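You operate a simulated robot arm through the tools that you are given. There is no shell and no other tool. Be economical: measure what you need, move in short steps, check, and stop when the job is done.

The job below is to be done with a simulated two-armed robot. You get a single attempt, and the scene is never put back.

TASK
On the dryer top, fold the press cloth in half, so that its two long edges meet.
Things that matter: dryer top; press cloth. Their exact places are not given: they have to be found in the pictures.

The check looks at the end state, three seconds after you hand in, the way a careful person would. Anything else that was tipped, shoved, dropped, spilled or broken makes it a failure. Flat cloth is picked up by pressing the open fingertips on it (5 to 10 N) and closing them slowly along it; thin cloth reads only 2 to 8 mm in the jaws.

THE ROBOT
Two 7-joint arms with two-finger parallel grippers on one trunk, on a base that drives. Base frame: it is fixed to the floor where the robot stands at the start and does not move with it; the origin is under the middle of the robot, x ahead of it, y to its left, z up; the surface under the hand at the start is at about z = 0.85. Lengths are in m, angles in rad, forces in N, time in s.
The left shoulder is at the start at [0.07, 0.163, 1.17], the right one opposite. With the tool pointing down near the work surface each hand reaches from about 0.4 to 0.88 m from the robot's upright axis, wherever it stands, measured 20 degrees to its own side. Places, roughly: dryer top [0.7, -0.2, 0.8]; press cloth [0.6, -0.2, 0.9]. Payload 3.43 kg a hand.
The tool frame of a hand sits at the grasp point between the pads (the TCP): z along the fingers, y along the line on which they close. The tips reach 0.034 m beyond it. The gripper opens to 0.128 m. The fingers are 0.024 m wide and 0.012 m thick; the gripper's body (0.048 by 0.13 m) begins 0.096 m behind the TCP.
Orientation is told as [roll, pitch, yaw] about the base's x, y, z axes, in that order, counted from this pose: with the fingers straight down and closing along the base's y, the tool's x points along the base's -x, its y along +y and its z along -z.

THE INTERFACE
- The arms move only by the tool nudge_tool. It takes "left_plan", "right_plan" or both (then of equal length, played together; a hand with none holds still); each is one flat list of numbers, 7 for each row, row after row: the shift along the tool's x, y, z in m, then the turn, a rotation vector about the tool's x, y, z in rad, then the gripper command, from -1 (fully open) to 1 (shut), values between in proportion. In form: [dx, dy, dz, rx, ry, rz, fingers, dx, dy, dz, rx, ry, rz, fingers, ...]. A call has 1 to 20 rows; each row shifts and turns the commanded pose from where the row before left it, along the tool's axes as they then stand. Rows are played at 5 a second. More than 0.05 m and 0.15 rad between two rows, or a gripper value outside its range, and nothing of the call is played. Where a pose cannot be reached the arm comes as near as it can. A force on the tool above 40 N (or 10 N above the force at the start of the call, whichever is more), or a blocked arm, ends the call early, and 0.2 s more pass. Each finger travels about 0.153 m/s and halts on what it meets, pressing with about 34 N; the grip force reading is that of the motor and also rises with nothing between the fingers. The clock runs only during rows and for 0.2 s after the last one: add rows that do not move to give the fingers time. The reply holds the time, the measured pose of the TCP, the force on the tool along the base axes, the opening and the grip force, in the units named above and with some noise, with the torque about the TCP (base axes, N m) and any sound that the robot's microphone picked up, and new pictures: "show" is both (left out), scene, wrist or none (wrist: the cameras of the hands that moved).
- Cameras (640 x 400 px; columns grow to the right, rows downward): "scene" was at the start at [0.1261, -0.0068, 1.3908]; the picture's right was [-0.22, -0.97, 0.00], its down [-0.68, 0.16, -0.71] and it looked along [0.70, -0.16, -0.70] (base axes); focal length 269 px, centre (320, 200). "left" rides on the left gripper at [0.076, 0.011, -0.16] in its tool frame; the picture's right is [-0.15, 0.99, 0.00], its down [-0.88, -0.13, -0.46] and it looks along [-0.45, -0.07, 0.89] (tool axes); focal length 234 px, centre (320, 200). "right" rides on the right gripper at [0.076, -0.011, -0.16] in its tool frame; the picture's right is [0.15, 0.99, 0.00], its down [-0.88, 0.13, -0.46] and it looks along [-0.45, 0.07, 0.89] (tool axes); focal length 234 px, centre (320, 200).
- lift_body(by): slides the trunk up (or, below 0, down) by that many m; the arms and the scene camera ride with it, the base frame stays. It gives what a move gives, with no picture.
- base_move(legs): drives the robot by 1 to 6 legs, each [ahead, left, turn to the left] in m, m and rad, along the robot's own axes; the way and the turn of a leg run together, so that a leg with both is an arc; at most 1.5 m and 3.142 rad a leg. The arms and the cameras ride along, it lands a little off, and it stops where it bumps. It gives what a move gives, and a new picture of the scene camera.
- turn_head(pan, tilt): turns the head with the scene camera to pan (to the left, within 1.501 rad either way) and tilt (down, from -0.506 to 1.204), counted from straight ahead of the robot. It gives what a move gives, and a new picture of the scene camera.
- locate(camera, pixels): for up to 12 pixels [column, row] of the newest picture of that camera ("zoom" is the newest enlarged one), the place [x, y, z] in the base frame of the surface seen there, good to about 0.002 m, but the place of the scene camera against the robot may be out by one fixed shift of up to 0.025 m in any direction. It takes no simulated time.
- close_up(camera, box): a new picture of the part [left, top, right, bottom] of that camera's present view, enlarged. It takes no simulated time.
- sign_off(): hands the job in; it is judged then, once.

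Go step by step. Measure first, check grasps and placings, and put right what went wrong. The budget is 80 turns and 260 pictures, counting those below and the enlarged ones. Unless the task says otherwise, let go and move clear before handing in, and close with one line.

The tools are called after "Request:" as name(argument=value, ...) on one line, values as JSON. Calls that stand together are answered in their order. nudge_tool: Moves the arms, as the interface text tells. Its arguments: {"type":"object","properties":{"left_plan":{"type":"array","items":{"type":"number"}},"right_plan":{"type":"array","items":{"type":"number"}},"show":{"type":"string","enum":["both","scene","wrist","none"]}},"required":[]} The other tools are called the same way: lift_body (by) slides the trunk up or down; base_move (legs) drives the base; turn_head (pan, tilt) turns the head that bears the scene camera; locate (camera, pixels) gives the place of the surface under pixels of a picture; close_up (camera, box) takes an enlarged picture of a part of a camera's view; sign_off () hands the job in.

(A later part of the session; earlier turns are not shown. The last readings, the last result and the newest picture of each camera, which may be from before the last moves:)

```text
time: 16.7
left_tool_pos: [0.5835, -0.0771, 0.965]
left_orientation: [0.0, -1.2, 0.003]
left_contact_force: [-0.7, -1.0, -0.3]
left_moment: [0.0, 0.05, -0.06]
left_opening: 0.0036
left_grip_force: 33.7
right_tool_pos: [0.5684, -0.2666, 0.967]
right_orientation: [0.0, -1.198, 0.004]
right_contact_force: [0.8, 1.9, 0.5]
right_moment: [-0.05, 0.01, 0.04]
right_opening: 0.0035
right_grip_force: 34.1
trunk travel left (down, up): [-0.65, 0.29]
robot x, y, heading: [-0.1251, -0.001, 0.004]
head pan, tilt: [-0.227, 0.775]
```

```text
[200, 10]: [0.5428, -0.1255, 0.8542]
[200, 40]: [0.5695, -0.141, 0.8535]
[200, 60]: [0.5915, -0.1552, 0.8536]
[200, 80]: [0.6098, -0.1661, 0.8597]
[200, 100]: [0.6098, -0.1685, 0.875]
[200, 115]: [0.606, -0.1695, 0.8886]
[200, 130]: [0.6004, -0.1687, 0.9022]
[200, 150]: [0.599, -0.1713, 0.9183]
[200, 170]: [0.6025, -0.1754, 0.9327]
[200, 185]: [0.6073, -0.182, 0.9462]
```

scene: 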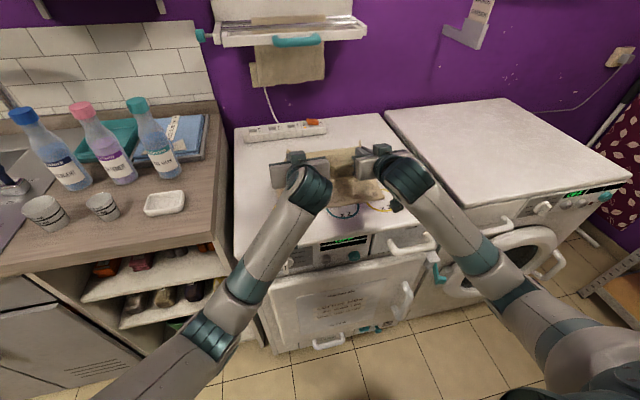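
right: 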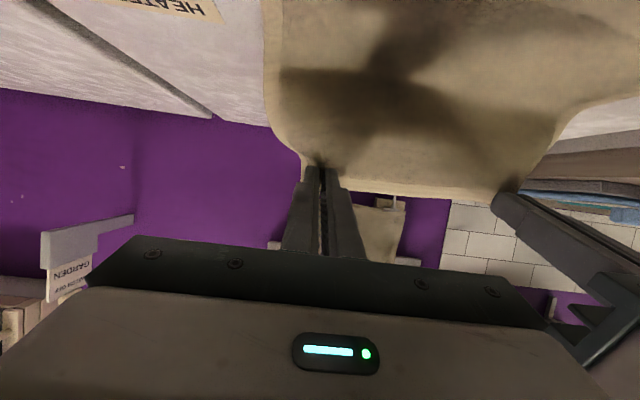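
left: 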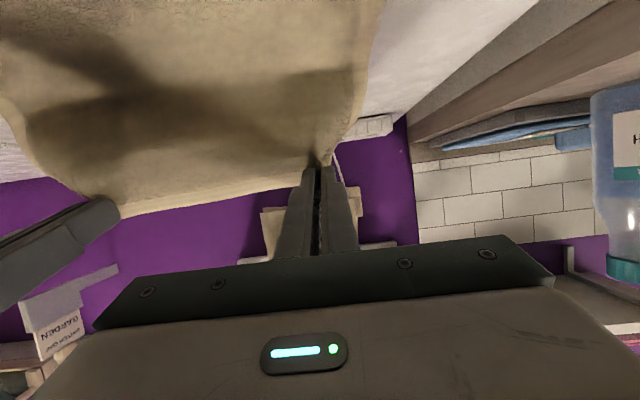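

The sheet now hangs nearly straight with the fold at x≈0.61. I'll lower along 45° so it stacks back on itself, stopping partway to check.

Request:
nudge_tool(left_plan=[0.0141, 0, -0.0065, 0, 0, 0, 1, 0.0141, 0, -0.0065, 0, 0, 0, 1, 0.0141, 0, -0.0065, 0, 0, 0, 1, 0.0141, 0, -0.0065, 0, 0, 0, 1, 0.0141, 0, -0.0065, 0, 0, 0, 1, 0, 0, 0, 0, 0, 0, 1], right_plan=[0.0141, 0, -0.0065, 0, 0, 0, 1, 0.0141, 0, -0.0065, 0, 0, 0, 1, 0.0141, 0, -0.0065, 0, 0, 0, 1, 0.0141, 0, -0.0065, 0, 0, 0, 1, 0.0141, 0, -0.0065, 0, 0, 0, 1, 0, 0, 0, 0, 0, 0, 1])

Request:
locate(camera="left", pixels=[[200, 80], [200, 100], [200, 115], [200, 130], [200, 145], [200, 160], [200, 170], [200, 180], [200, 188]])

```text
time: 17.9
left_tool_pos: [0.5612, -0.0577, 0.9613]
left_orientation: [0.158, -1.294, -0.139]
left_contact_force: [-7.6, -27.4, -6.0]
left_moment: [-0.43, 0.36, -0.98]
left_opening: 0.0036
left_grip_force: 33.6
right_tool_pos: [0.5128, -0.2568, 0.9198]
right_orientation: [0.041, -1.21, -0.012]
right_contact_force: [6.7, 28.0, 5.8]
right_moment: [0.54, -0.32, 0.83]
right_opening: 0.0036
right_grip_force: 33.8
trunk travel left (down, up): [-0.65, 0.29]
robot x, y, heading: [-0.1278, -0.0015, 0.001]
head pan, tilt: [-0.227, 0.775]
stopped in row 5 (left hand): the force on the tool passed its limit at 45 N (the readings are from after the stop); the commanded pose is now the measured one
```

scene: 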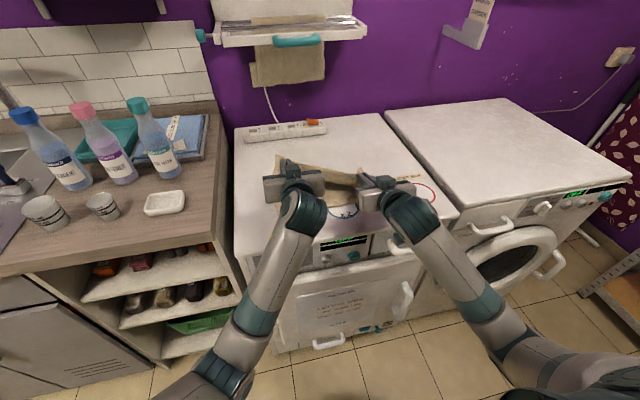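
right: 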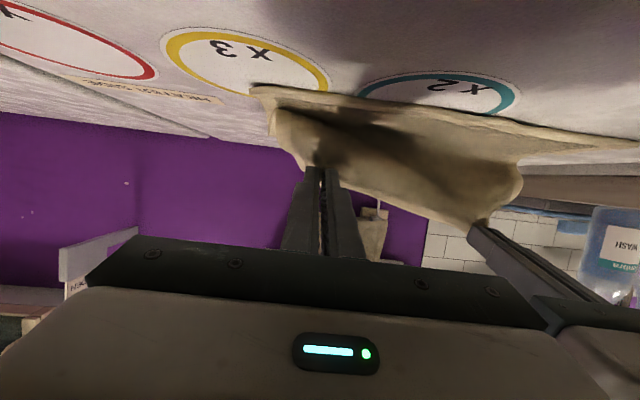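
left: 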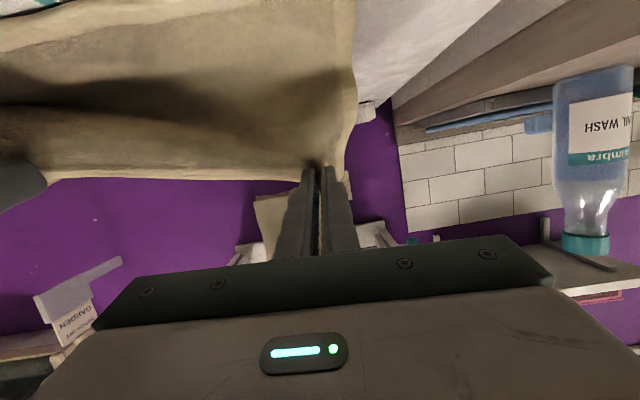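

```text
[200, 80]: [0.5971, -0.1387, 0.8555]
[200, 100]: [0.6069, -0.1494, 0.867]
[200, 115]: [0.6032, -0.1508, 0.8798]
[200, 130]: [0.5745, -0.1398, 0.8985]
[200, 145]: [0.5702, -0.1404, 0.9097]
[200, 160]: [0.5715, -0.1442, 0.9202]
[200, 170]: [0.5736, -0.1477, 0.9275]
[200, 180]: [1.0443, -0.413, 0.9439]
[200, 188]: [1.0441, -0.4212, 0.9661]
```

The left arm ran out of reach at that tilt: it stopped at x=0.561 while the right hand went on to x=0.513. That stretched the cloth, though both grips still hold. I'll level the hands again first, then use small base moves back for the travel and have the arms only lower.

Request:
nudge_tool(left_plan=[0.0005, -0.0095, 0.0075, 0.0125, 0.05, -0.021, 1, 0.0005, -0.0095, 0.0075, 0.0125, 0.05, -0.021, 1, 0, 0, 0, 0, 0, 0, 1, 0, 0, 0, 0, 0, 0, 1], right_plan=[-0.0253, -0.005, 0.0154, 0.015, 0.005, -0.007, 1, -0.0253, -0.005, 0.0154, 0.015, 0.005, -0.007, 1, 0, 0, 0, 0, 0, 0, 1, 0, 0, 0, 0, 0, 0, 1])

Request:
close_up(camera="scene", box=[230, 120, 450, 260])

```text
time: 18.4
left_tool_pos: [0.5743, -0.0502, 0.942]
left_orientation: [0.187, -1.235, -0.166]
left_contact_force: [-3.6, -24.5, -0.5]
left_moment: [-0.51, 0.12, -0.87]
left_opening: 0.0041
left_grip_force: 34.2
right_tool_pos: [0.5405, -0.2548, 0.9357]
right_orientation: [0.015, -1.2, 0.01]
right_contact_force: [4.3, 25.4, 1.0]
right_moment: [0.45, -0.07, 0.78]
right_opening: 0.0035
right_grip_force: 34.2
trunk travel left (down, up): [-0.65, 0.29]
robot x, y, heading: [-0.1266, -0.0017, 0.001]
head pan, tilt: [-0.227, 0.775]
stopped in row 2 (left hand): the force on the tool passed its limit at 44 N (the readings are from after the stop); the commanded pose is now the measured one
```

scene: 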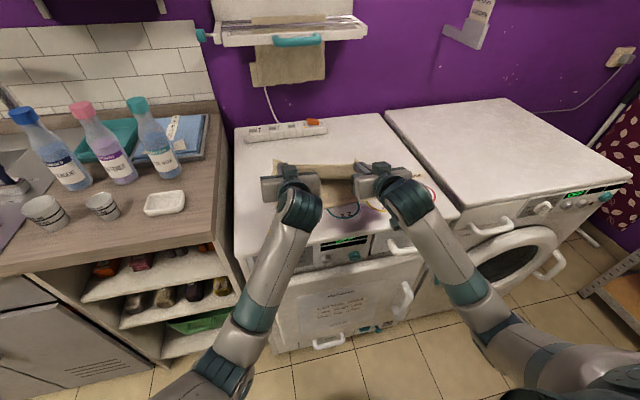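
right: 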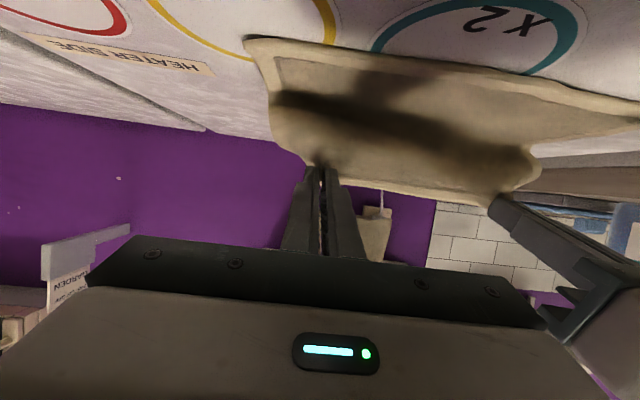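
left: 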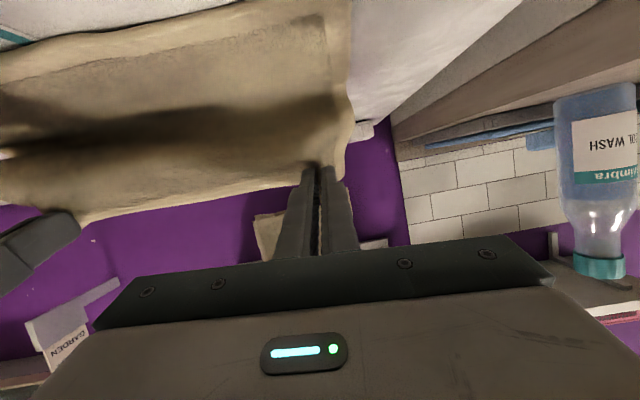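

```text
2.86 times, centred on (340, 190) of scene
```

zoom: 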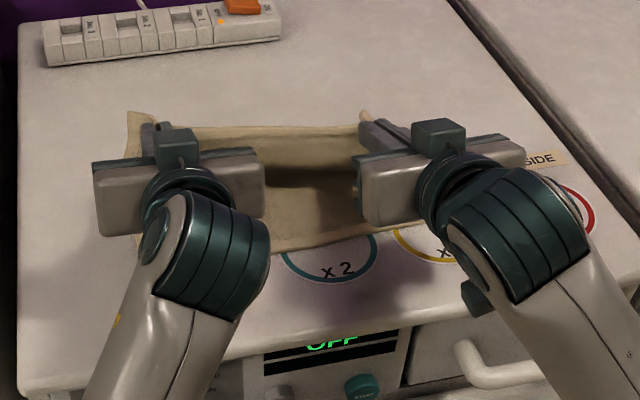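

The cloth is still taut at about 25 N. I'll move the right hand 12 mm toward the left to relieve it, and back both hands off toward a smaller tilt where the left arm was comfortable.

Request:
nudge_tool(left_plan=[0, 0, 0, 0, 0, 0, 1, 0, 0, 0, 0, 0.12, 0, 1, 0, 0, 0, 0, 0.12, 0, 1, 0, 0, 0, 0, 0.12, 0, 1, 0, 0, 0, 0, 0, 0, 1], right_plan=[0, 0.014, 0, 0, 0, 0, 1, 0, 0, 0, 0, 0.12, 0, 1, 0, 0, 0, 0, 0.12, 0, 1, 0, 0, 0, 0, 0.12, 0, 1, 0, 0, 0, 0, 0, 0, 1], show="scene")

```text
time: 19.4
left_tool_pos: [0.5932, 0.0304, 0.913]
left_orientation: [0.293, -0.869, -0.126]
left_contact_force: [-0.6, 0.0, 0.6]
left_moment: [-0.07, 0.02, -0.06]
left_opening: 0.0036
left_grip_force: 34.0
right_tool_pos: [0.5416, -0.2472, 0.9384]
right_orientation: [0.0, -0.843, 0.011]
right_contact_force: [0.0, 0.4, 0.0]
right_moment: [-0.01, -0.01, 0.02]
right_opening: 0.0
right_grip_force: 33.3
trunk travel left (down, up): [-0.65, 0.29]
robot x, y, heading: [-0.1252, -0.0013, 0.003]
head pan, tilt: [-0.227, 0.775]
stopped in row 5 (left hand): the arm was blocked; the commanded pose is now the measured one
```

scene: 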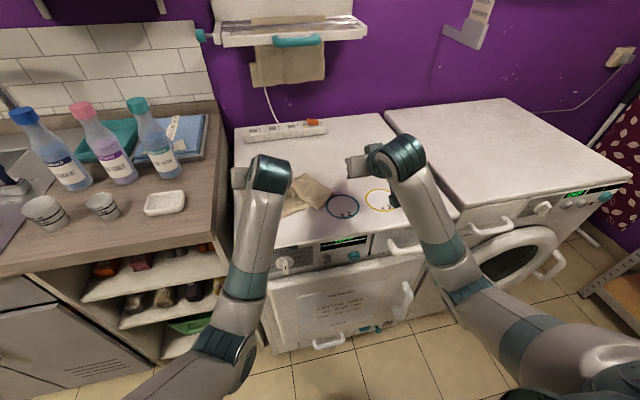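

The left arm got blocked, probably its low elbow against the cabinet, and jerked to y=+0.03, so the right jaw lost the cloth. The left hand still holds it. I'll look closely before recovering.

Request:
close_up(camera="scene", box=[160, 130, 420, 400])

Request:
close_up(camera="left", box=[0, 0, 640, 400])

Request:
close_up(camera="right", box=[0, 0, 640, 400])

```text
1.48 times, centred on (290, 265) of scene
```

zoom: 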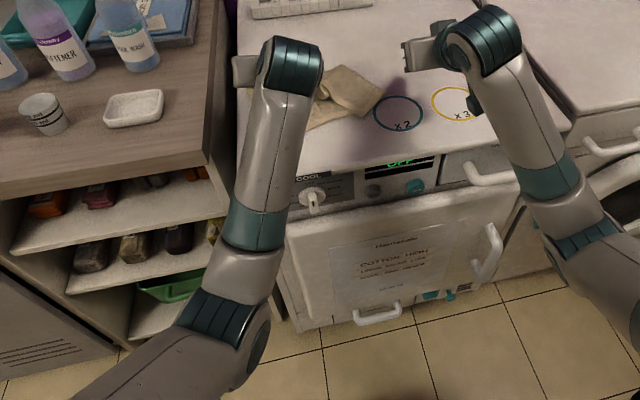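

```text
1.00 times, centred on (320, 200) of left (not enlarged: the box is as wide or as high as the picture)
```

zoom: 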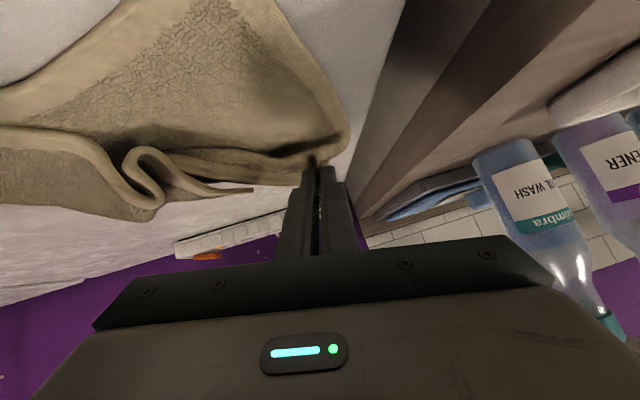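

```text
1.00 times, centred on (320, 200) of right (not enlarged: the box is as wide or as high as the picture)
```

zoom: 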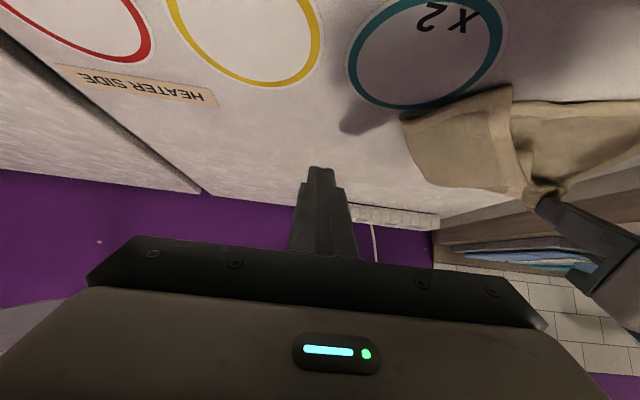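

The left forearm hangs low beside the machine front. I'll raise both hands straight up 0.1 m, with the left keeping its hold on the cloth.

Request:
nudge_tool(left_plan=[-0.0254, 0.0062, -0.0206, 0, 0, 0, 1, -0.0254, 0.0062, -0.0206, 0, 0, 0, 1, -0.0254, 0.0062, -0.0206, 0, 0, 0, 1, 0, 0, 0, 0, 0, 0, 1], right_plan=[-0.0249, 0, -0.0222, 0, 0, 0, 1, -0.0249, 0, -0.0222, 0, 0, 0, 1, -0.0249, 0, -0.0222, 0, 0, 0, 1, 0, 0, 0, 0, 0, 0, 1], show="scene")

```text
time: 20.6
left_tool_pos: [0.6023, 0.0711, 1.0022]
left_orientation: [0.383, -0.862, -0.147]
left_contact_force: [-0.2, -0.2, -0.5]
left_moment: [-0.08, 0.02, -0.08]
left_opening: 0.0032
left_grip_force: 33.6
right_tool_pos: [0.5399, -0.2479, 1.0397]
right_orientation: [-0.001, -0.844, 0.012]
right_contact_force: [0.1, 0.4, -0.2]
right_moment: [-0.03, 0.01, 0.03]
right_opening: 0.0
right_grip_force: 32.9
trunk travel left (down, up): [-0.65, 0.29]
robot x, y, heading: [-0.1233, -0.0041, 0.005]
head pan, tilt: [-0.227, 0.775]
stopped in row 4 (left hand): the arm was blocked; the commanded pose is now the measured one
```

scene: 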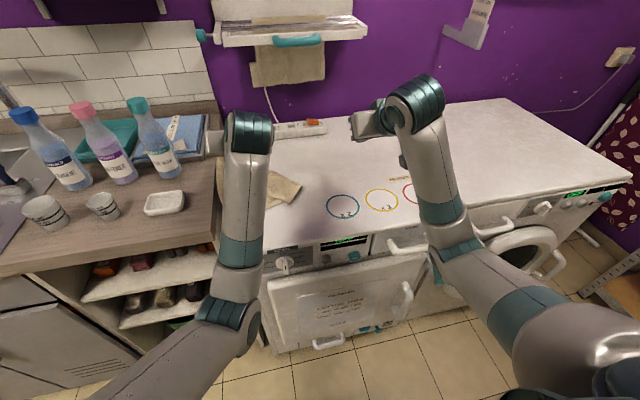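

The left arm keeps drifting sideways while it's tilted, so I'll unwind the tilt and roll back to fingers-down, which worked well at the start.

Request:
nudge_tool(left_plan=[0, 0, -0.004, 0.0386, 0.123, -0.0137, 1, 0, 0, -0.004, 0.0386, 0.123, -0.0137, 1, 0, 0, -0.004, 0.0386, 0.123, -0.0137, 1, 0, 0, -0.004, 0.0386, 0.123, -0.0137, 1, 0, 0, -0.004, 0.0386, 0.123, -0.0137, 1, 0, 0, -0.004, 0.0386, 0.123, -0.0137, 1, 0, 0, -0.004, 0.0386, 0.123, -0.0137, 1, 0, 0, 0, 0, 0, 0, 1], right_plan=[0, 0, -0.005, 0, 0.12, 0, 1, 0, 0, -0.005, 0, 0.12, 0, 1, 0, 0, -0.005, 0, 0.12, 0, 1, 0, 0, -0.005, 0, 0.12, 0, 1, 0, 0, -0.005, 0, 0.12, 0, 1, 0, 0, -0.005, 0, 0.12, 0, 1, 0, 0, -0.005, 0, 0.12, 0, 1, 0, 0, 0, 0, 0, 0, 1])

```text
time: 22.4
left_tool_pos: [0.6562, 0.0678, 0.9905]
left_orientation: [-0.033, -0.026, 0.11]
left_contact_force: [0.0, -0.6, -0.9]
left_moment: [0.05, 0.02, 0.01]
left_opening: 0.0032
left_grip_force: 34.3
left hand out of reach, approached as far as the arm can: row 3, 4, 5, 6
right_tool_pos: [0.524, -0.2476, 1.0686]
right_orientation: [0.0, -0.002, 0.011]
right_contact_force: [-0.5, -0.1, 0.1]
right_moment: [-0.04, 0.0, 0.01]
right_opening: 0.0
right_grip_force: 32.9
trunk travel left (down, up): [-0.65, 0.29]
robot x, y, heading: [-0.1232, -0.0016, -0.001]
head pan, tilt: [-0.227, 0.775]
```

scene: 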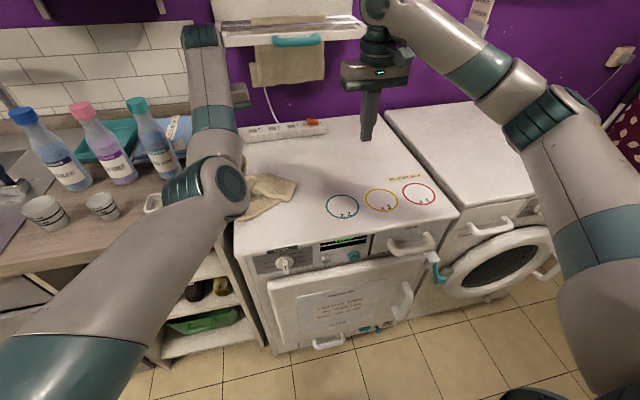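
right: 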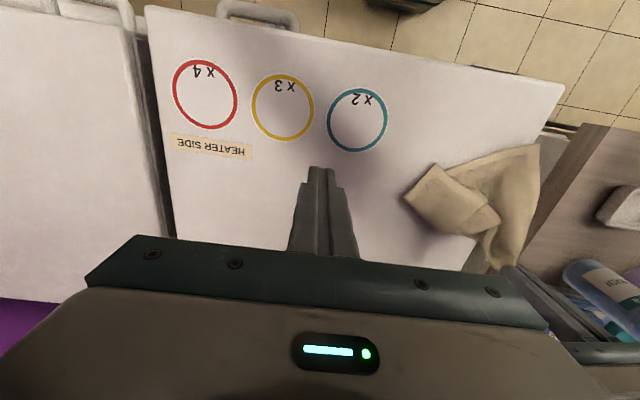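
left: 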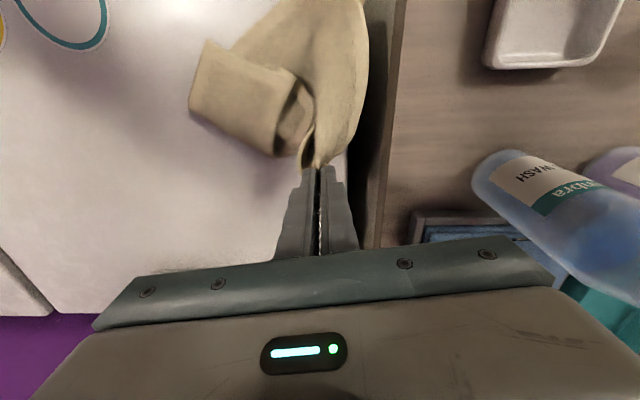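

The left arm is back to a normal posture, still holding the back-left part of the cloth near (315,165) in its view. I'll lift it higher and toward the robot so the cloth hangs, then drive right so the cloth is centred in front of the robot.

Request:
nudge_tool(left_plan=[0.02, 0, -0.035, 0, 0.01, -0.03, 1, 0.02, 0, -0.035, 0, 0.01, -0.03, 1, 0.02, 0, -0.035, 0, 0, -0.03, 1, 0.01, 0, -0.035, 0, 0, -0.02, 1, 0, 0, 0, 0, 0, 0, 1], right_plan=[0, -0.02, -0.01, 0, 0, 0, 0, 0, -0.02, -0.01, 0, 0, 0, 0, 0, -0.02, -0.01, 0, 0, 0, -0.5, 0, 0, 0, 0, 0, 0, -0.5, 0, 0, 0, 0, 0, 0, -0.5])

```text
time: 23.6
left_tool_pos: [0.6562, 0.0592, 1.1268]
left_orientation: [-0.036, 0.0, 0.22]
left_contact_force: [-0.8, 0.4, -0.2]
left_moment: [0.02, -0.01, -0.06]
left_opening: 0.0031
left_grip_force: 34.0
left hand out of reach, approached as far as the arm can: row 1, 2, 3, 4
right_tool_pos: [0.5278, -0.3075, 1.0994]
right_orientation: [0.0, -0.002, 0.014]
right_contact_force: [0.2, -0.2, -0.4]
right_moment: [0.03, -0.01, 0.0]
right_opening: 0.096
right_grip_force: 0.1
trunk travel left (down, up): [-0.65, 0.29]
robot x, y, heading: [-0.1272, 0.0028, 0.004]
head pan, tilt: [-0.227, 0.775]
```

scene: 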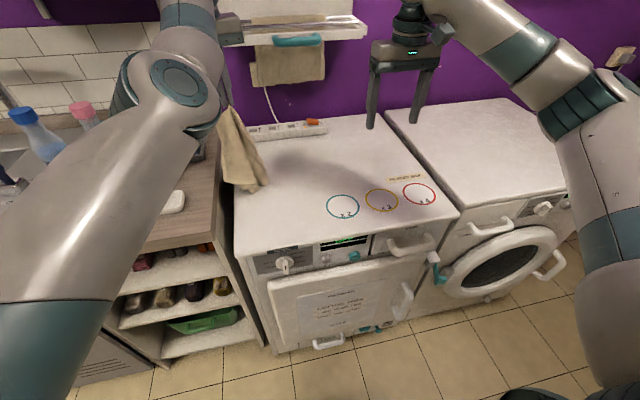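
right: 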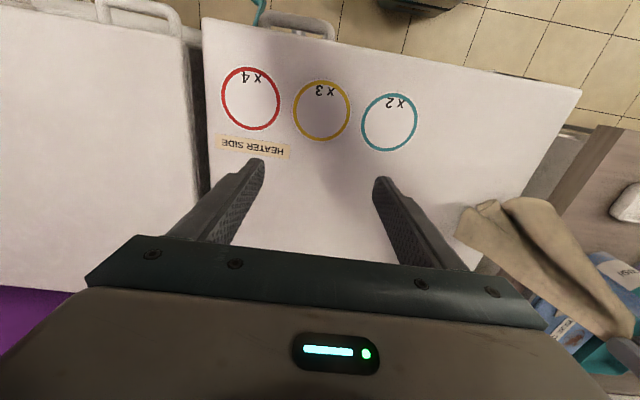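
left: 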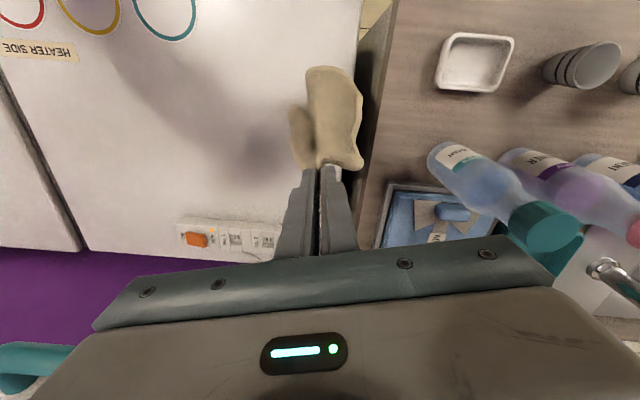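

The cloth now hangs from the left hand clear of the counter. I'll drive 0.17 m to the right so the dryer is centred between the arms.

Request:
base_move(legs=[[0, -0.17, 0]])

```text
time: 25.1
left_tool_pos: [0.6571, -0.1113, 1.1273]
left_orientation: [-0.035, 0.0, 0.22]
left_contact_force: [-0.4, -0.5, 0.3]
left_moment: [0.02, -0.01, -0.03]
left_opening: 0.0031
left_grip_force: 34.5
right_tool_pos: [0.5268, -0.4777, 1.0998]
right_orientation: [-0.002, -0.002, 0.012]
right_contact_force: [-0.6, 0.0, 0.0]
right_moment: [0.02, 0.03, 0.0]
right_opening: 0.0959
right_grip_force: 0.1
trunk travel left (down, up): [-0.65, 0.29]
robot x, y, heading: [-0.1259, -0.17, 0.007]
head pan, tilt: [-0.227, 0.775]
```

scene: 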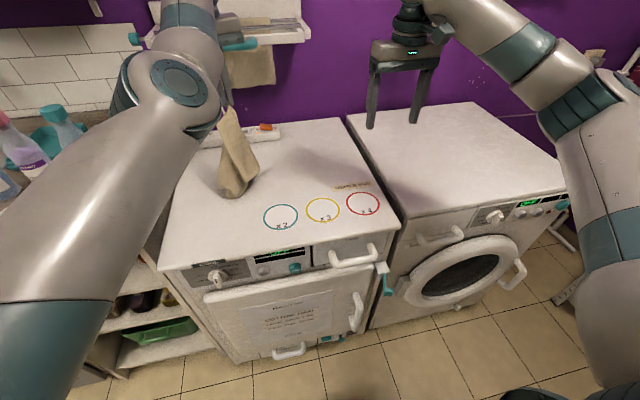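

The cloth hangs above the dryer. I'll straighten the left wrist's yaw and move it slightly toward +y to bring the arm back to a comfortable posture.

Request:
nudge_tool(left_plan=[0, 0.02, 0, -0.009, 0, 0.055, 1, 0, 0.02, 0, -0.009, 0, 0.055, 1, 0, 0.02, 0, -0.009, 0, 0.055, 1, 0, 0.02, 0, -0.009, 0, 0.055, 1, 0, 0, 0, 0, 0, 0, 1])

Request:
turn_head(pan=0.0, tilt=0.775)

```text
time: 26.3
left_tool_pos: [0.6534, -0.0339, 1.1251]
left_orientation: [0.003, -0.004, -0.001]
left_contact_force: [-0.6, 0.5, -0.2]
left_moment: [0.01, 0.0, 0.04]
left_opening: 0.0034
left_grip_force: 33.7
left hand out of reach, approached as far as the arm can: row 1, 2
right_tool_pos: [0.5269, -0.4792, 1.1002]
right_orientation: [0.001, -0.002, 0.014]
right_contact_force: [0.0, 0.3, -0.6]
right_moment: [0.01, -0.03, -0.01]
right_opening: 0.096
right_grip_force: 0.1
trunk travel left (down, up): [-0.65, 0.29]
robot x, y, heading: [-0.1257, -0.1703, -0.0]
head pan, tilt: [-0.227, 0.775]
```

scene: 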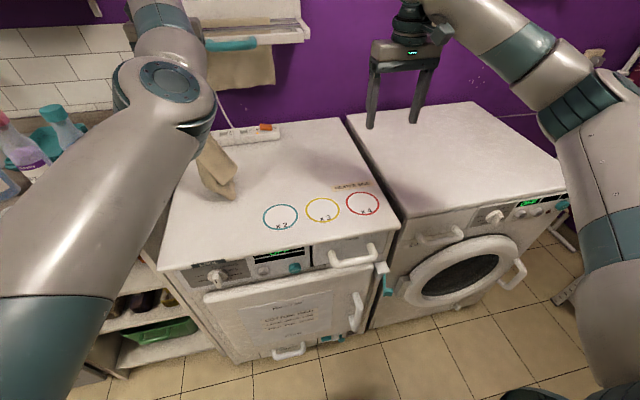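
left: 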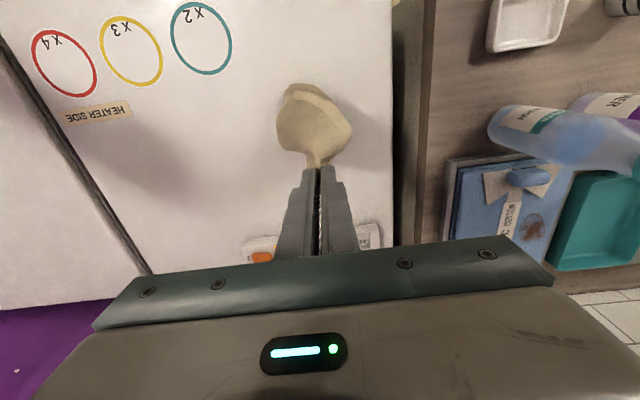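

```text
time: 27.1
left_tool_pos: [0.653, -0.0326, 1.127]
left_orientation: [0.002, -0.003, -0.001]
left_contact_force: [-0.4, -0.9, 0.0]
left_moment: [0.01, 0.03, 0.08]
left_opening: 0.0034
left_grip_force: 34.2
right_tool_pos: [0.5276, -0.4783, 1.0994]
right_orientation: [0.002, -0.002, 0.012]
right_contact_force: [0.3, -0.7, 1.0]
right_moment: [0.0, 0.02, 0.02]
right_opening: 0.0964
right_grip_force: 0.0
trunk travel left (down, up): [-0.65, 0.29]
robot x, y, heading: [-0.1262, -0.1685, 0.004]
head pan, tilt: [0.0, 0.775]
```

scene: 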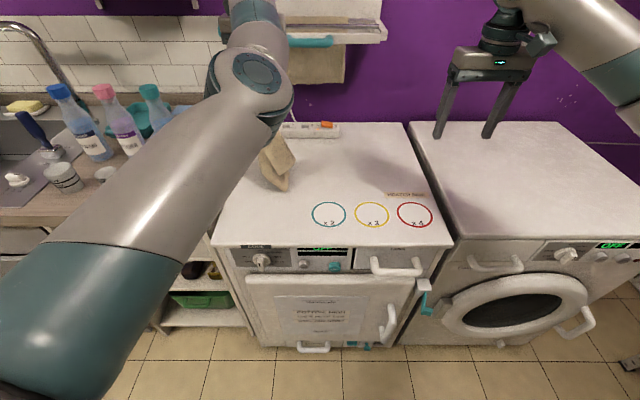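

The posture is good now. I'll look at how the cloth hangs.

Request:
close_up(camera="scene", box=[210, 100, 350, 210])

Request:
locate(camera="scene", pixels=[[278, 188], [268, 150], [292, 160], [285, 142], [268, 175]])

```text
3.64 times, centred on (280, 155) of scene
```

zoom: 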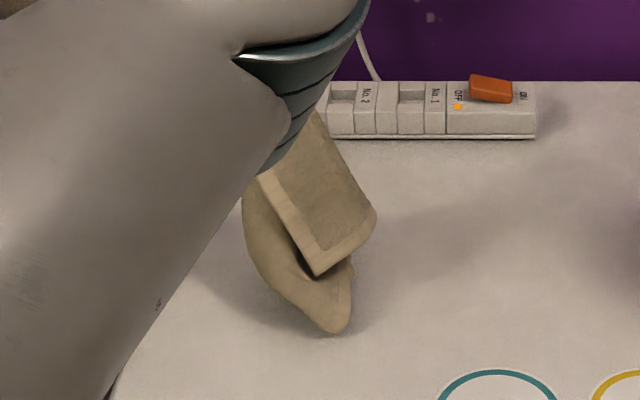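

```text
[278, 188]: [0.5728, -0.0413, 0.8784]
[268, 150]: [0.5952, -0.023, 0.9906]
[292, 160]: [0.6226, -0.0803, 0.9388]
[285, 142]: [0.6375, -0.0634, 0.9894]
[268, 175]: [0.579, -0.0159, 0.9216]
```

One corner with two hems hangs at about (279,175), the lower end of the short edge. I'll carry the cloth toward front-right and then lower it while dragging back-left, so it lands spread along its diagonal.

Request:
nudge_tool(left_plan=[0.021, -0.032, 0.018, 0, 0, 0, 1, 0.021, -0.032, 0.018, 0, 0, 0, 1, 0.021, -0.032, 0.018, 0, 0, 0, 1, 0.021, -0.032, 0.018, 0, 0, 0, 1, 0, 0, 0, 0, 0, 0, 1, -0.02, 0.0145, 0.018, 0, 0, 0, 1, -0.02, 0.0145, 0.018, 0, 0, 0, 1, -0.02, 0.0145, 0.018, 0, 0, 0, 1, -0.02, 0.0145, 0.018, 0, 0, 0, 1, -0.02, 0.0145, 0.018, 0, 0, 0, 1, -0.02, 0.0145, 0.018, 0, 0, 0, 1, -0.02, 0.0145, 0.018, 0, 0, 0, 1, 0, 0, 0, 0, 0, 0, 1])

```text
time: 29.9
left_tool_pos: [0.7045, -0.0422, 0.932]
left_orientation: [0.004, -0.005, 0.0]
left_contact_force: [0.9, -0.9, 0.8]
left_moment: [-0.01, 0.0, 0.03]
left_opening: 0.0032
left_grip_force: 33.6
left hand out of reach, approached as far as the arm can: row 1, 2, 3, 4, 7, 8, 9, 10, 11, 12
right_tool_pos: [0.5259, -0.4789, 1.0994]
right_orientation: [0.0, -0.002, 0.012]
right_contact_force: [0.1, -0.1, -0.2]
right_moment: [0.01, 0.01, 0.0]
right_opening: 0.0958
right_grip_force: 0.1
trunk travel left (down, up): [-0.65, 0.29]
robot x, y, heading: [-0.1257, -0.1696, 0.003]
head pan, tilt: [0.0, 0.775]
```

scene: 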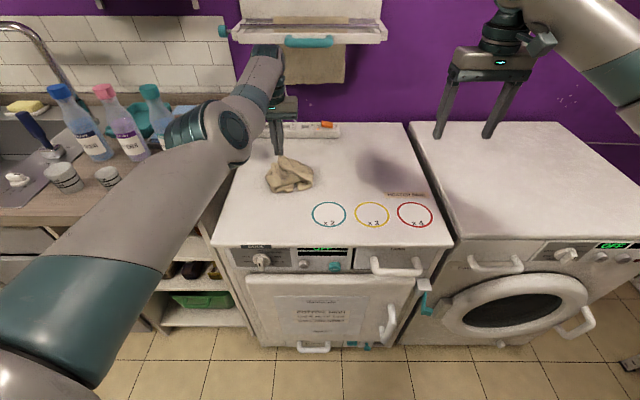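
left: 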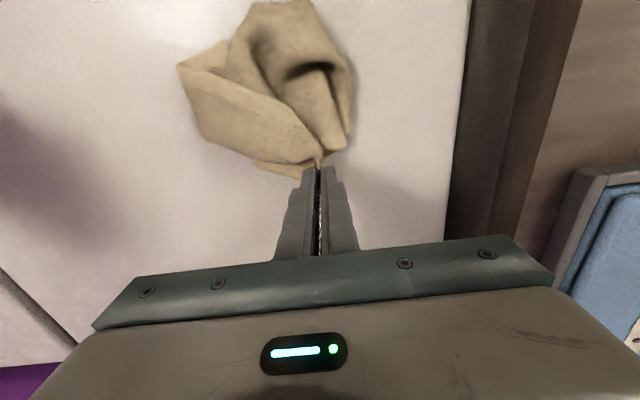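

The left arm couldn't follow the first part, so the cloth landed as a bundle near (290,175). I'll let it go here on the dryer, lift the left hand, and sort out the arm's posture freely.

Request:
nudge_tool(left_plan=[0, 0, 0.02, 0, 0, 0, 1, 0, 0, 0.008, 0, 0, 0, 0.6, 0, 0, 0, 0, 0, 0, 0, 0, 0, 0, 0, 0, 0, 0, 0, 0, -0.03, 0, 0, 0, 0, 0, 0.02, -0.04, 0, 0, 0, 0, 0.02, 0.03, -0.04, 0, 0, 0, 0, 0.04, 0.03, -0.01, 0, 0, 0, 0, 0.04, 0.03, 0, 0, 0, 0, 0, 0.04, 0, 0, 0, 0, 0, 0])

```text
refused: row 7 steps farther than a row can; nothing moved
```

Request:
nudge_tool(left_plan=[0, 0, 0.02, 0, 0, 0, 1, 0, 0, 0.008, 0, 0, 0, 0.6, 0, 0, 0, 0, 0, 0, 0, 0, 0, 0, 0, 0, 0, 0, 0, 0, -0.03, 0, 0, 0, 0, 0, 0.02, -0.04, 0, 0, 0, 0, 0.02, 0.02, -0.035, 0, 0, 0, 0, 0.035, 0.02, -0.01, 0, 0, 0, 0, 0.035, 0.02, 0, 0, 0, 0, 0, 0.035, 0, 0, 0, 0, 0, 0])

```text
time: 32.1
left_tool_pos: [0.6244, 0.0588, 1.012]
left_orientation: [0.003, -0.006, 0.0]
left_contact_force: [0.7, -0.1, 0.8]
left_moment: [0.01, 0.02, -0.02]
left_opening: 0.0642
left_grip_force: 0.1
left hand out of reach, approached as far as the arm can: row 9, 10
right_tool_pos: [0.5261, -0.4788, 1.0998]
right_orientation: [-0.002, -0.001, 0.013]
right_contact_force: [0.2, -0.1, -0.3]
right_moment: [0.0, -0.03, 0.01]
right_opening: 0.0959
right_grip_force: 0.1
trunk travel left (down, up): [-0.65, 0.29]
robot x, y, heading: [-0.124, -0.1697, 0.007]
head pan, tilt: [0.0, 0.775]
```

scene: 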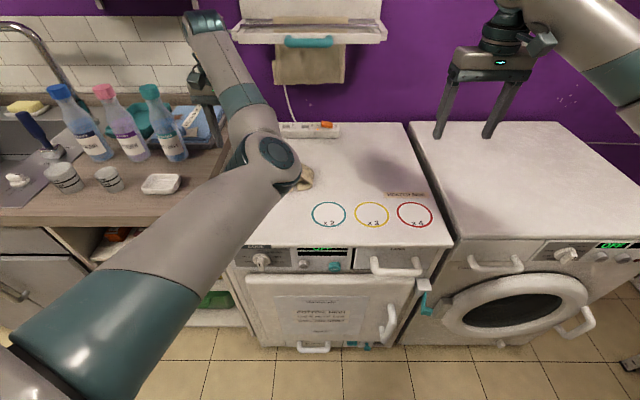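
left: 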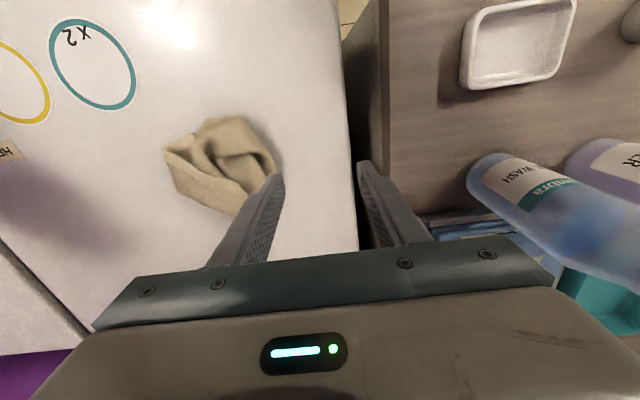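

The left elbow has flipped inward, to about (270,160), which explains the missing reach. I'll raise the hand, back the base away into free space, and swing the arm out to the left to unflip it. The cloth stays on the dryer.

Request:
nudge_tool(left_plan=[0, 0, -0.04, 0, 0, 0, 0, 0, 0, -0.04, 0, 0, 0, 0, 0, 0, -0.04, 0, 0, 0, 0, 0, 0, -0.04, 0, 0, 0, 0, 0, 0, 0, 0, 0, 0, 0], show="scene")

Request:
base_move(legs=[[-0.3, 0, 0]])

```text
time: 33.3
left_tool_pos: [0.6306, 0.0584, 1.1731]
left_orientation: [0.004, -0.005, 0.0]
left_contact_force: [0.6, 0.1, 0.2]
left_moment: [0.0, -0.01, -0.01]
left_opening: 0.0641
left_grip_force: 0.0
left hand out of reach, approached as far as the arm can: row 1
right_tool_pos: [0.5278, -0.4797, 1.0992]
right_orientation: [0.0, -0.002, 0.013]
right_contact_force: [-0.5, -0.1, 0.2]
right_moment: [-0.03, -0.03, 0.01]
right_opening: 0.0959
right_grip_force: 0.2
trunk travel left (down, up): [-0.65, 0.29]
robot x, y, heading: [-0.1242, -0.1761, 0.002]
head pan, tilt: [0.0, 0.775]
```

scene: 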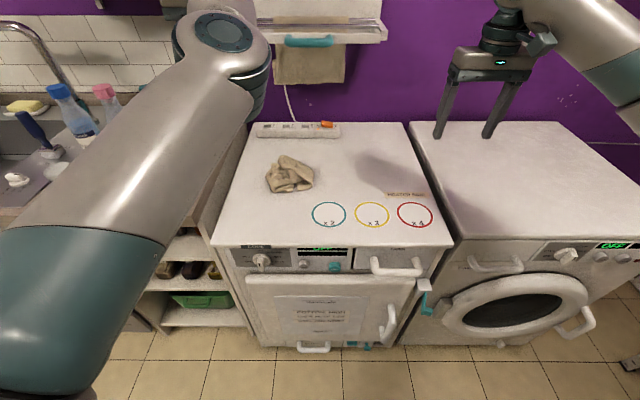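

```text
time: 35.3
left_tool_pos: [0.3349, 0.0672, 1.1726]
left_orientation: [0.002, -0.003, 0.016]
left_contact_force: [0.6, 1.0, -0.4]
left_moment: [0.03, -0.01, 0.0]
left_opening: 0.0639
left_grip_force: 0.1
right_tool_pos: [0.2401, -0.4724, 1.0983]
right_orientation: [0.0, -0.002, 0.028]
right_contact_force: [-0.5, -0.6, -0.4]
right_moment: [0.0, 0.06, -0.02]
right_opening: 0.096
right_grip_force: 0.1
trunk travel left (down, up): [-0.65, 0.29]
robot x, y, heading: [-0.4194, -0.1768, 0.015]
head pan, tilt: [0.0, 0.775]
```

scene: 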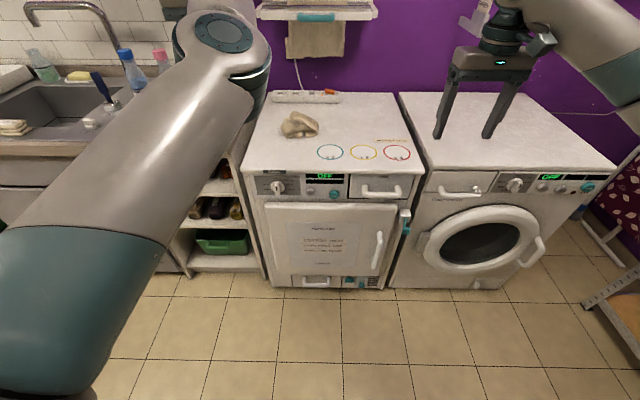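

There's free space now. I'll swing the left hand out to the left and back in a wide arc.

Request:
nudge_tool(left_plan=[0.01, 0.045, 0, 0, 0, 0, 0, 0.01, 0.045, 0, 0, 0, 0, 0, 0.015, 0.045, 0, 0, 0, 0, 0, 0.02, 0.045, 0, 0, 0, 0, 0, 0.025, 0.04, 0, 0, 0, 0, 0, 0.03, 0.035, 0, 0, 0, 0, 0, 0.035, 0.035, 0, 0, 0, 0, 0, 0.035, 0.035, 0, 0, 0, 0, 0, 0.035, 0.03, 0, 0, 0, 0, 0, 0, 0, 0, 0, 0, 0, 0], show="scene")

```text
time: 37.5
left_tool_pos: [0.1173, 0.4195, 1.172]
left_orientation: [0.003, -0.008, 0.014]
left_contact_force: [0.5, -0.5, 0.0]
left_moment: [0.01, 0.0, 0.02]
left_opening: 0.064
left_grip_force: 0.2
right_tool_pos: [0.2394, -0.4732, 1.0988]
right_orientation: [-0.002, 0.0, 0.027]
right_contact_force: [0.1, -0.3, -0.2]
right_moment: [0.02, 0.03, -0.04]
right_opening: 0.0961
right_grip_force: 0.0
trunk travel left (down, up): [-0.65, 0.29]
robot x, y, heading: [-0.4196, -0.1768, 0.02]
head pan, tilt: [0.0, 0.775]
```

scene: 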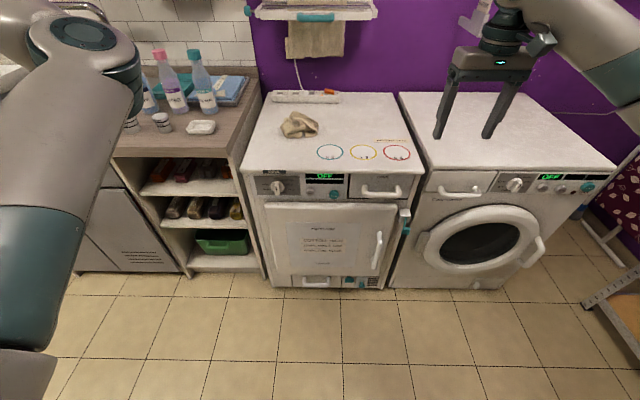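

The arm followed. I'll pan the head to see its elbow.

Request:
turn_head(pan=0.9, tilt=0.5)

```text
time: 38.7
left_tool_pos: [0.1165, 0.4207, 1.1725]
left_orientation: [0.003, -0.006, 0.013]
left_contact_force: [0.0, 0.7, -0.3]
left_moment: [0.01, -0.01, -0.01]
left_opening: 0.0641
left_grip_force: 0.0
right_tool_pos: [0.2385, -0.472, 1.099]
right_orientation: [-0.001, -0.002, 0.025]
right_contact_force: [0.4, -0.2, -0.2]
right_moment: [0.01, -0.02, 0.0]
right_opening: 0.096
right_grip_force: 0.1
trunk travel left (down, up): [-0.65, 0.29]
robot x, y, heading: [-0.4152, -0.1734, 0.019]
head pan, tilt: [0.901, 0.499]
```

scene: 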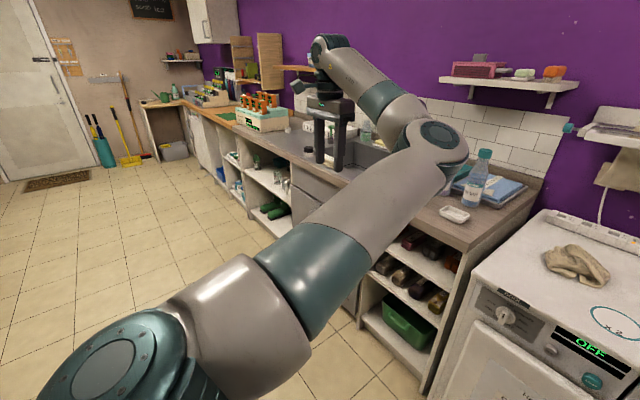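

The elbow is bent inward, at (440,150). I'll stretch the arm out fully to the left, where it's clear, so the elbow plane can reset.

Request:
nudge_tool(left_plan=[0.014, 0.04, 0.005, 0, 0, 0, 0, 0.014, 0.04, 0.005, 0, 0, 0, 0, 0.014, 0.04, 0.005, 0, 0, 0, 0, 0.014, 0.04, 0.005, 0, 0, 0, 0, 0.014, 0.04, 0.005, 0, 0, 0, 0, 0.014, 0.04, 0.005, 0, 0, 0, 0, 0.014, 0.04, 0.005, 0, 0, 0, 0, 0.014, 0.04, 0.005, 0, 0, 0, 0, 0.014, 0.04, 0.005, 0, 0, 0, 0, 0.014, 0.04, 0.005, 0, 0, 0, 0, 0.014, 0.04, 0.005, 0, 0, 0, 0, 0.014, 0.04, 0.005, 0, 0, 0, 0, 0, 0, 0, 0, 0, 0, 0], show="scene")

```text
time: 41.5
left_tool_pos: [-0.0054, 0.7267, 1.1219]
left_orientation: [0.003, -0.006, 0.016]
left_contact_force: [-1.3, 0.4, 0.5]
left_moment: [-0.01, -0.01, -0.01]
left_opening: 0.0642
left_grip_force: 0.0
left hand out of reach, approached as far as the arm can: row 8, 9, 10, 11, 12
right_tool_pos: [0.2386, -0.4715, 1.0997]
right_orientation: [0.0, -0.001, 0.025]
right_contact_force: [0.1, -0.4, 0.3]
right_moment: [0.04, 0.05, -0.01]
right_opening: 0.096
right_grip_force: 0.0
trunk travel left (down, up): [-0.65, 0.29]
robot x, y, heading: [-0.4194, -0.1761, 0.014]
head pan, tilt: [0.901, 0.499]
```

scene: 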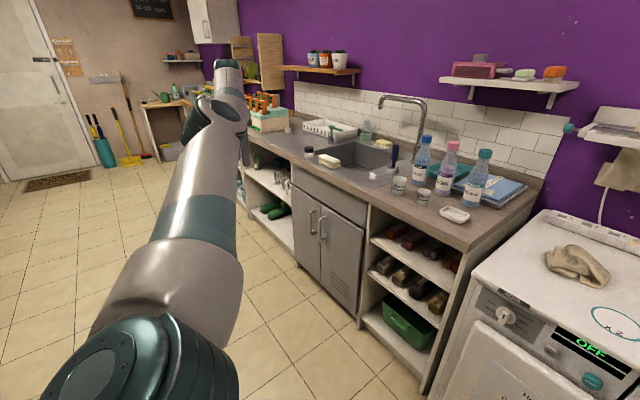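

The arm is nearly straight now. I'll sweep the hand back to the front and see which way the elbow goes.

Request:
nudge_tool(left_plan=[0.01, -0.04, 0.01, 0, 0, 0, 0, 0.01, -0.04, 0.01, 0, 0, 0, 0, 0, -0.04, 0.01, 0, 0, 0, 0, 0, -0.04, 0.01, 0, 0, 0, 0, -0.01, -0.04, 0.01, 0, 0, 0, 0, -0.02, -0.04, 0.01, 0, 0, 0, 0, -0.02, -0.04, 0.01, 0, 0, 0, 0, -0.025, -0.04, 0, 0, 0, 0, 0, -0.025, -0.04, 0, 0, 0, 0, 0, -0.025, -0.04, 0, 0, 0, 0, 0, -0.025, -0.04, 0, 0, 0, 0, 0, -0.025, -0.04, 0, 0, 0, 0, 0, -0.025, -0.04, 0, 0, 0, 0, 0, -0.025, -0.04, 0, 0, 0, 0, 0, 0, 0, 0, 0, 0, 0, 0], show="scene")

Request:
turn_head(pan=0.4, tilt=0.6)

```text
time: 44.7
left_tool_pos: [0.224, 0.1868, 1.0545]
left_orientation: [0.004, -0.006, 0.014]
left_contact_force: [0.1, 0.0, 0.1]
left_moment: [0.0, 0.0, 0.01]
left_opening: 0.0639
left_grip_force: 0.0
left hand out of reach, approached as far as the arm can: row 14
right_tool_pos: [0.2383, -0.4724, 1.1001]
right_orientation: [-0.001, -0.002, 0.026]
right_contact_force: [0.0, 1.0, 0.2]
right_moment: [0.02, -0.03, -0.01]
right_opening: 0.096
right_grip_force: 0.0
trunk travel left (down, up): [-0.65, 0.29]
robot x, y, heading: [-0.4156, -0.1772, 0.018]
head pan, tilt: [0.901, 0.499]
```

scene: 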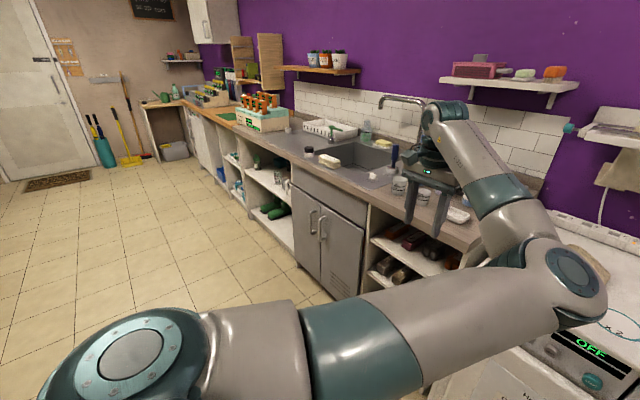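

```text
time: 45.6
left_tool_pos: [0.2234, 0.1857, 1.055]
left_orientation: [0.001, -0.005, 0.013]
left_contact_force: [-0.1, -0.8, -0.4]
left_moment: [0.01, 0.01, -0.01]
left_opening: 0.0641
left_grip_force: 0.1
right_tool_pos: [0.2389, -0.4721, 1.0986]
right_orientation: [0.001, -0.003, 0.026]
right_contact_force: [0.6, 0.6, 0.5]
right_moment: [0.02, 0.02, -0.01]
right_opening: 0.0958
right_grip_force: 0.1
trunk travel left (down, up): [-0.65, 0.29]
robot x, y, heading: [-0.4177, -0.1768, 0.015]
head pan, tilt: [0.4, 0.6]
```

scene: 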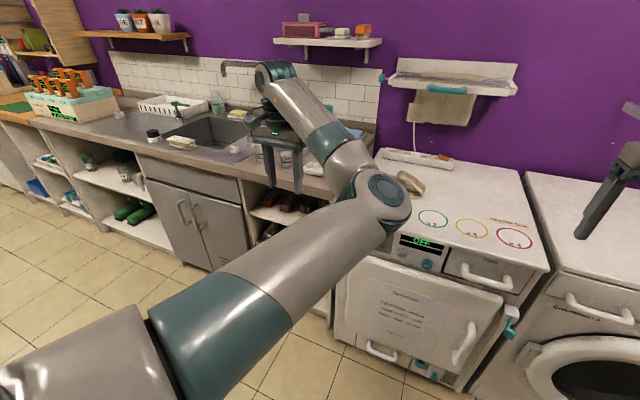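

The elbow is still inward. Tilting the hand forward is what dropped the elbow before, so I'll tilt it to near-horizontal here in free space and bring the hand inward, so the elbow swings down and out.

Request:
nudge_tool(left_plan=[0, 0, 0, 0, -0.145, 0, 0, 0, 0, 0, 0, -0.145, 0, 0, 0, 0, 0, 0, -0.145, 0, 0, 0, 0, 0, 0, -0.145, 0, 0, 0, 0, 0, 0, -0.145, 0, 0, 0, 0, 0, 0, -0.145, 0, 0, 0, 0, 0, 0, -0.145, 0, 0, 0, 0, 0, 0, -0.145, 0, 0, 0, 0, 0, 0, -0.145, 0, 0, 0, 0, 0, 0, 0, 0, 0], show="scene")

```text
time: 47.8
left_tool_pos: [0.2302, 0.2138, 1.0683]
left_orientation: [0.079, -1.335, -0.034]
left_contact_force: [0.4, 0.1, 0.6]
left_moment: [-0.01, 0.02, 0.04]
left_opening: 0.0639
left_grip_force: 0.0
left hand out of reach, approached as far as the arm can: row 1, 2
right_tool_pos: [0.2396, -0.4721, 1.0989]
right_orientation: [-0.001, -0.002, 0.026]
right_contact_force: [-0.3, -0.1, -0.3]
right_moment: [0.01, 0.01, -0.01]
right_opening: 0.0956
right_grip_force: 0.1
trunk travel left (down, up): [-0.65, 0.29]
robot x, y, heading: [-0.4183, -0.1743, 0.016]
head pan, tilt: [0.4, 0.6]
```

scene: 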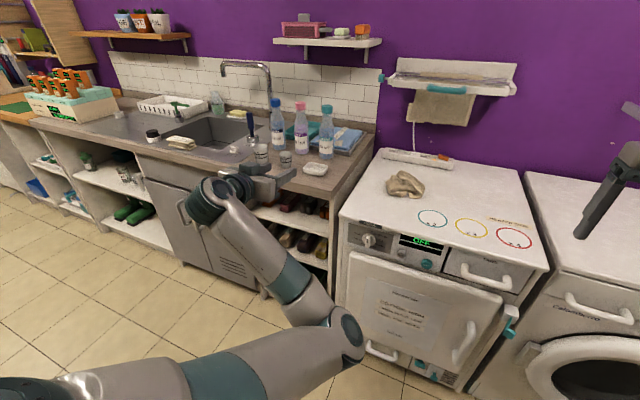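

The elbow is now low but still on the inner side. I'll move the hand across to the right so the elbow ends up on its outer side.

Request:
nudge_tool(left_plan=[0, -0.044, 0, 0, 0, 0, 0, 0, -0.044, 0, 0, 0, 0, 0, 0, -0.044, 0, 0, 0, 0, 0, 0, -0.044, 0, 0, 0, 0, 0, 0, -0.044, 0, 0, 0, 0, 0, 0, -0.044, 0, 0, 0, 0, 0, 0, -0.044, 0, 0, 0, 0, 0, 0, -0.044, 0, 0, 0, 0, 0, 0, 0, 0, 0, 0, 0, 0], show="scene")

```text
time: 48.7
left_tool_pos: [0.2361, 0.1041, 1.0733]
left_orientation: [0.523, -1.322, -0.408]
left_contact_force: [0.2, 0.2, -0.1]
left_moment: [0.02, -0.01, 0.01]
left_opening: 0.0641
left_grip_force: 0.0
right_tool_pos: [0.2387, -0.4734, 1.1002]
right_orientation: [-0.001, -0.002, 0.025]
right_contact_force: [0.1, 0.1, -0.4]
right_moment: [0.02, -0.01, 0.01]
right_opening: 0.096
right_grip_force: 0.1
trunk travel left (down, up): [-0.65, 0.29]
robot x, y, heading: [-0.4188, -0.1772, 0.014]
head pan, tilt: [0.4, 0.6]
stopped in row 4 (left hand): the arm was blocked; the commanded pose is now the measured one
```

scene: 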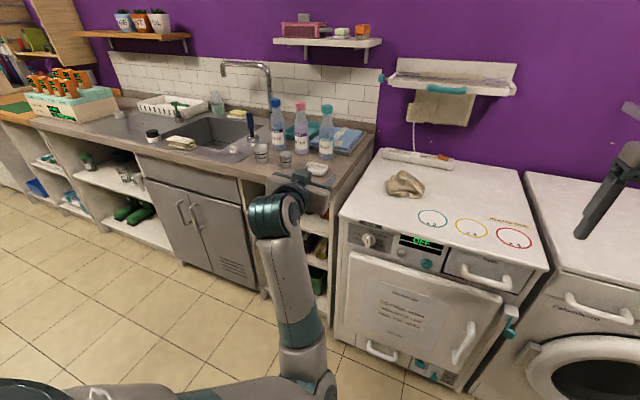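

The wrist hits a limit and the hand wants to roll left-side-up and point a bit left. I'll give it that roll to free the wrist.

Request:
nudge_tool(left_plan=[0, 0, 0, 0, 0, 0.14, 0, 0, 0, 0, 0, 0, 0.14, 0, 0, 0, 0, 0, 0, 0.14, 0, 0, 0, 0, 0, 0, 0.14, 0, 0, 0, 0, 0, 0, 0.14, 0, 0, 0, 0, 0, 0, 0.14, 0, 0, 0, 0, 0, 0, 0.14, 0, 0, 0, 0, 0, 0, 0.14, 0, 0, 0, 0, 0, 0, 0, 0], show="scene")

```text
time: 50.7
left_tool_pos: [0.2357, 0.1019, 1.073]
left_orientation: [1.344, -0.318, -1.371]
left_contact_force: [-0.1, 0.3, -0.3]
left_moment: [0.0, -0.01, 0.0]
left_opening: 0.064
left_grip_force: 0.1
right_tool_pos: [0.2394, -0.4725, 1.0992]
right_orientation: [0.001, -0.001, 0.026]
right_contact_force: [-0.3, -1.0, 0.1]
right_moment: [0.02, -0.04, 0.01]
right_opening: 0.0961
right_grip_force: 0.0
trunk travel left (down, up): [-0.65, 0.29]
robot x, y, heading: [-0.4162, -0.1718, 0.012]
head pan, tilt: [0.4, 0.6]
```

scene: 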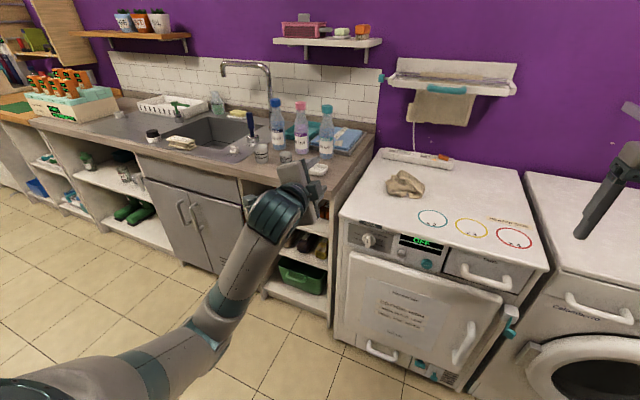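

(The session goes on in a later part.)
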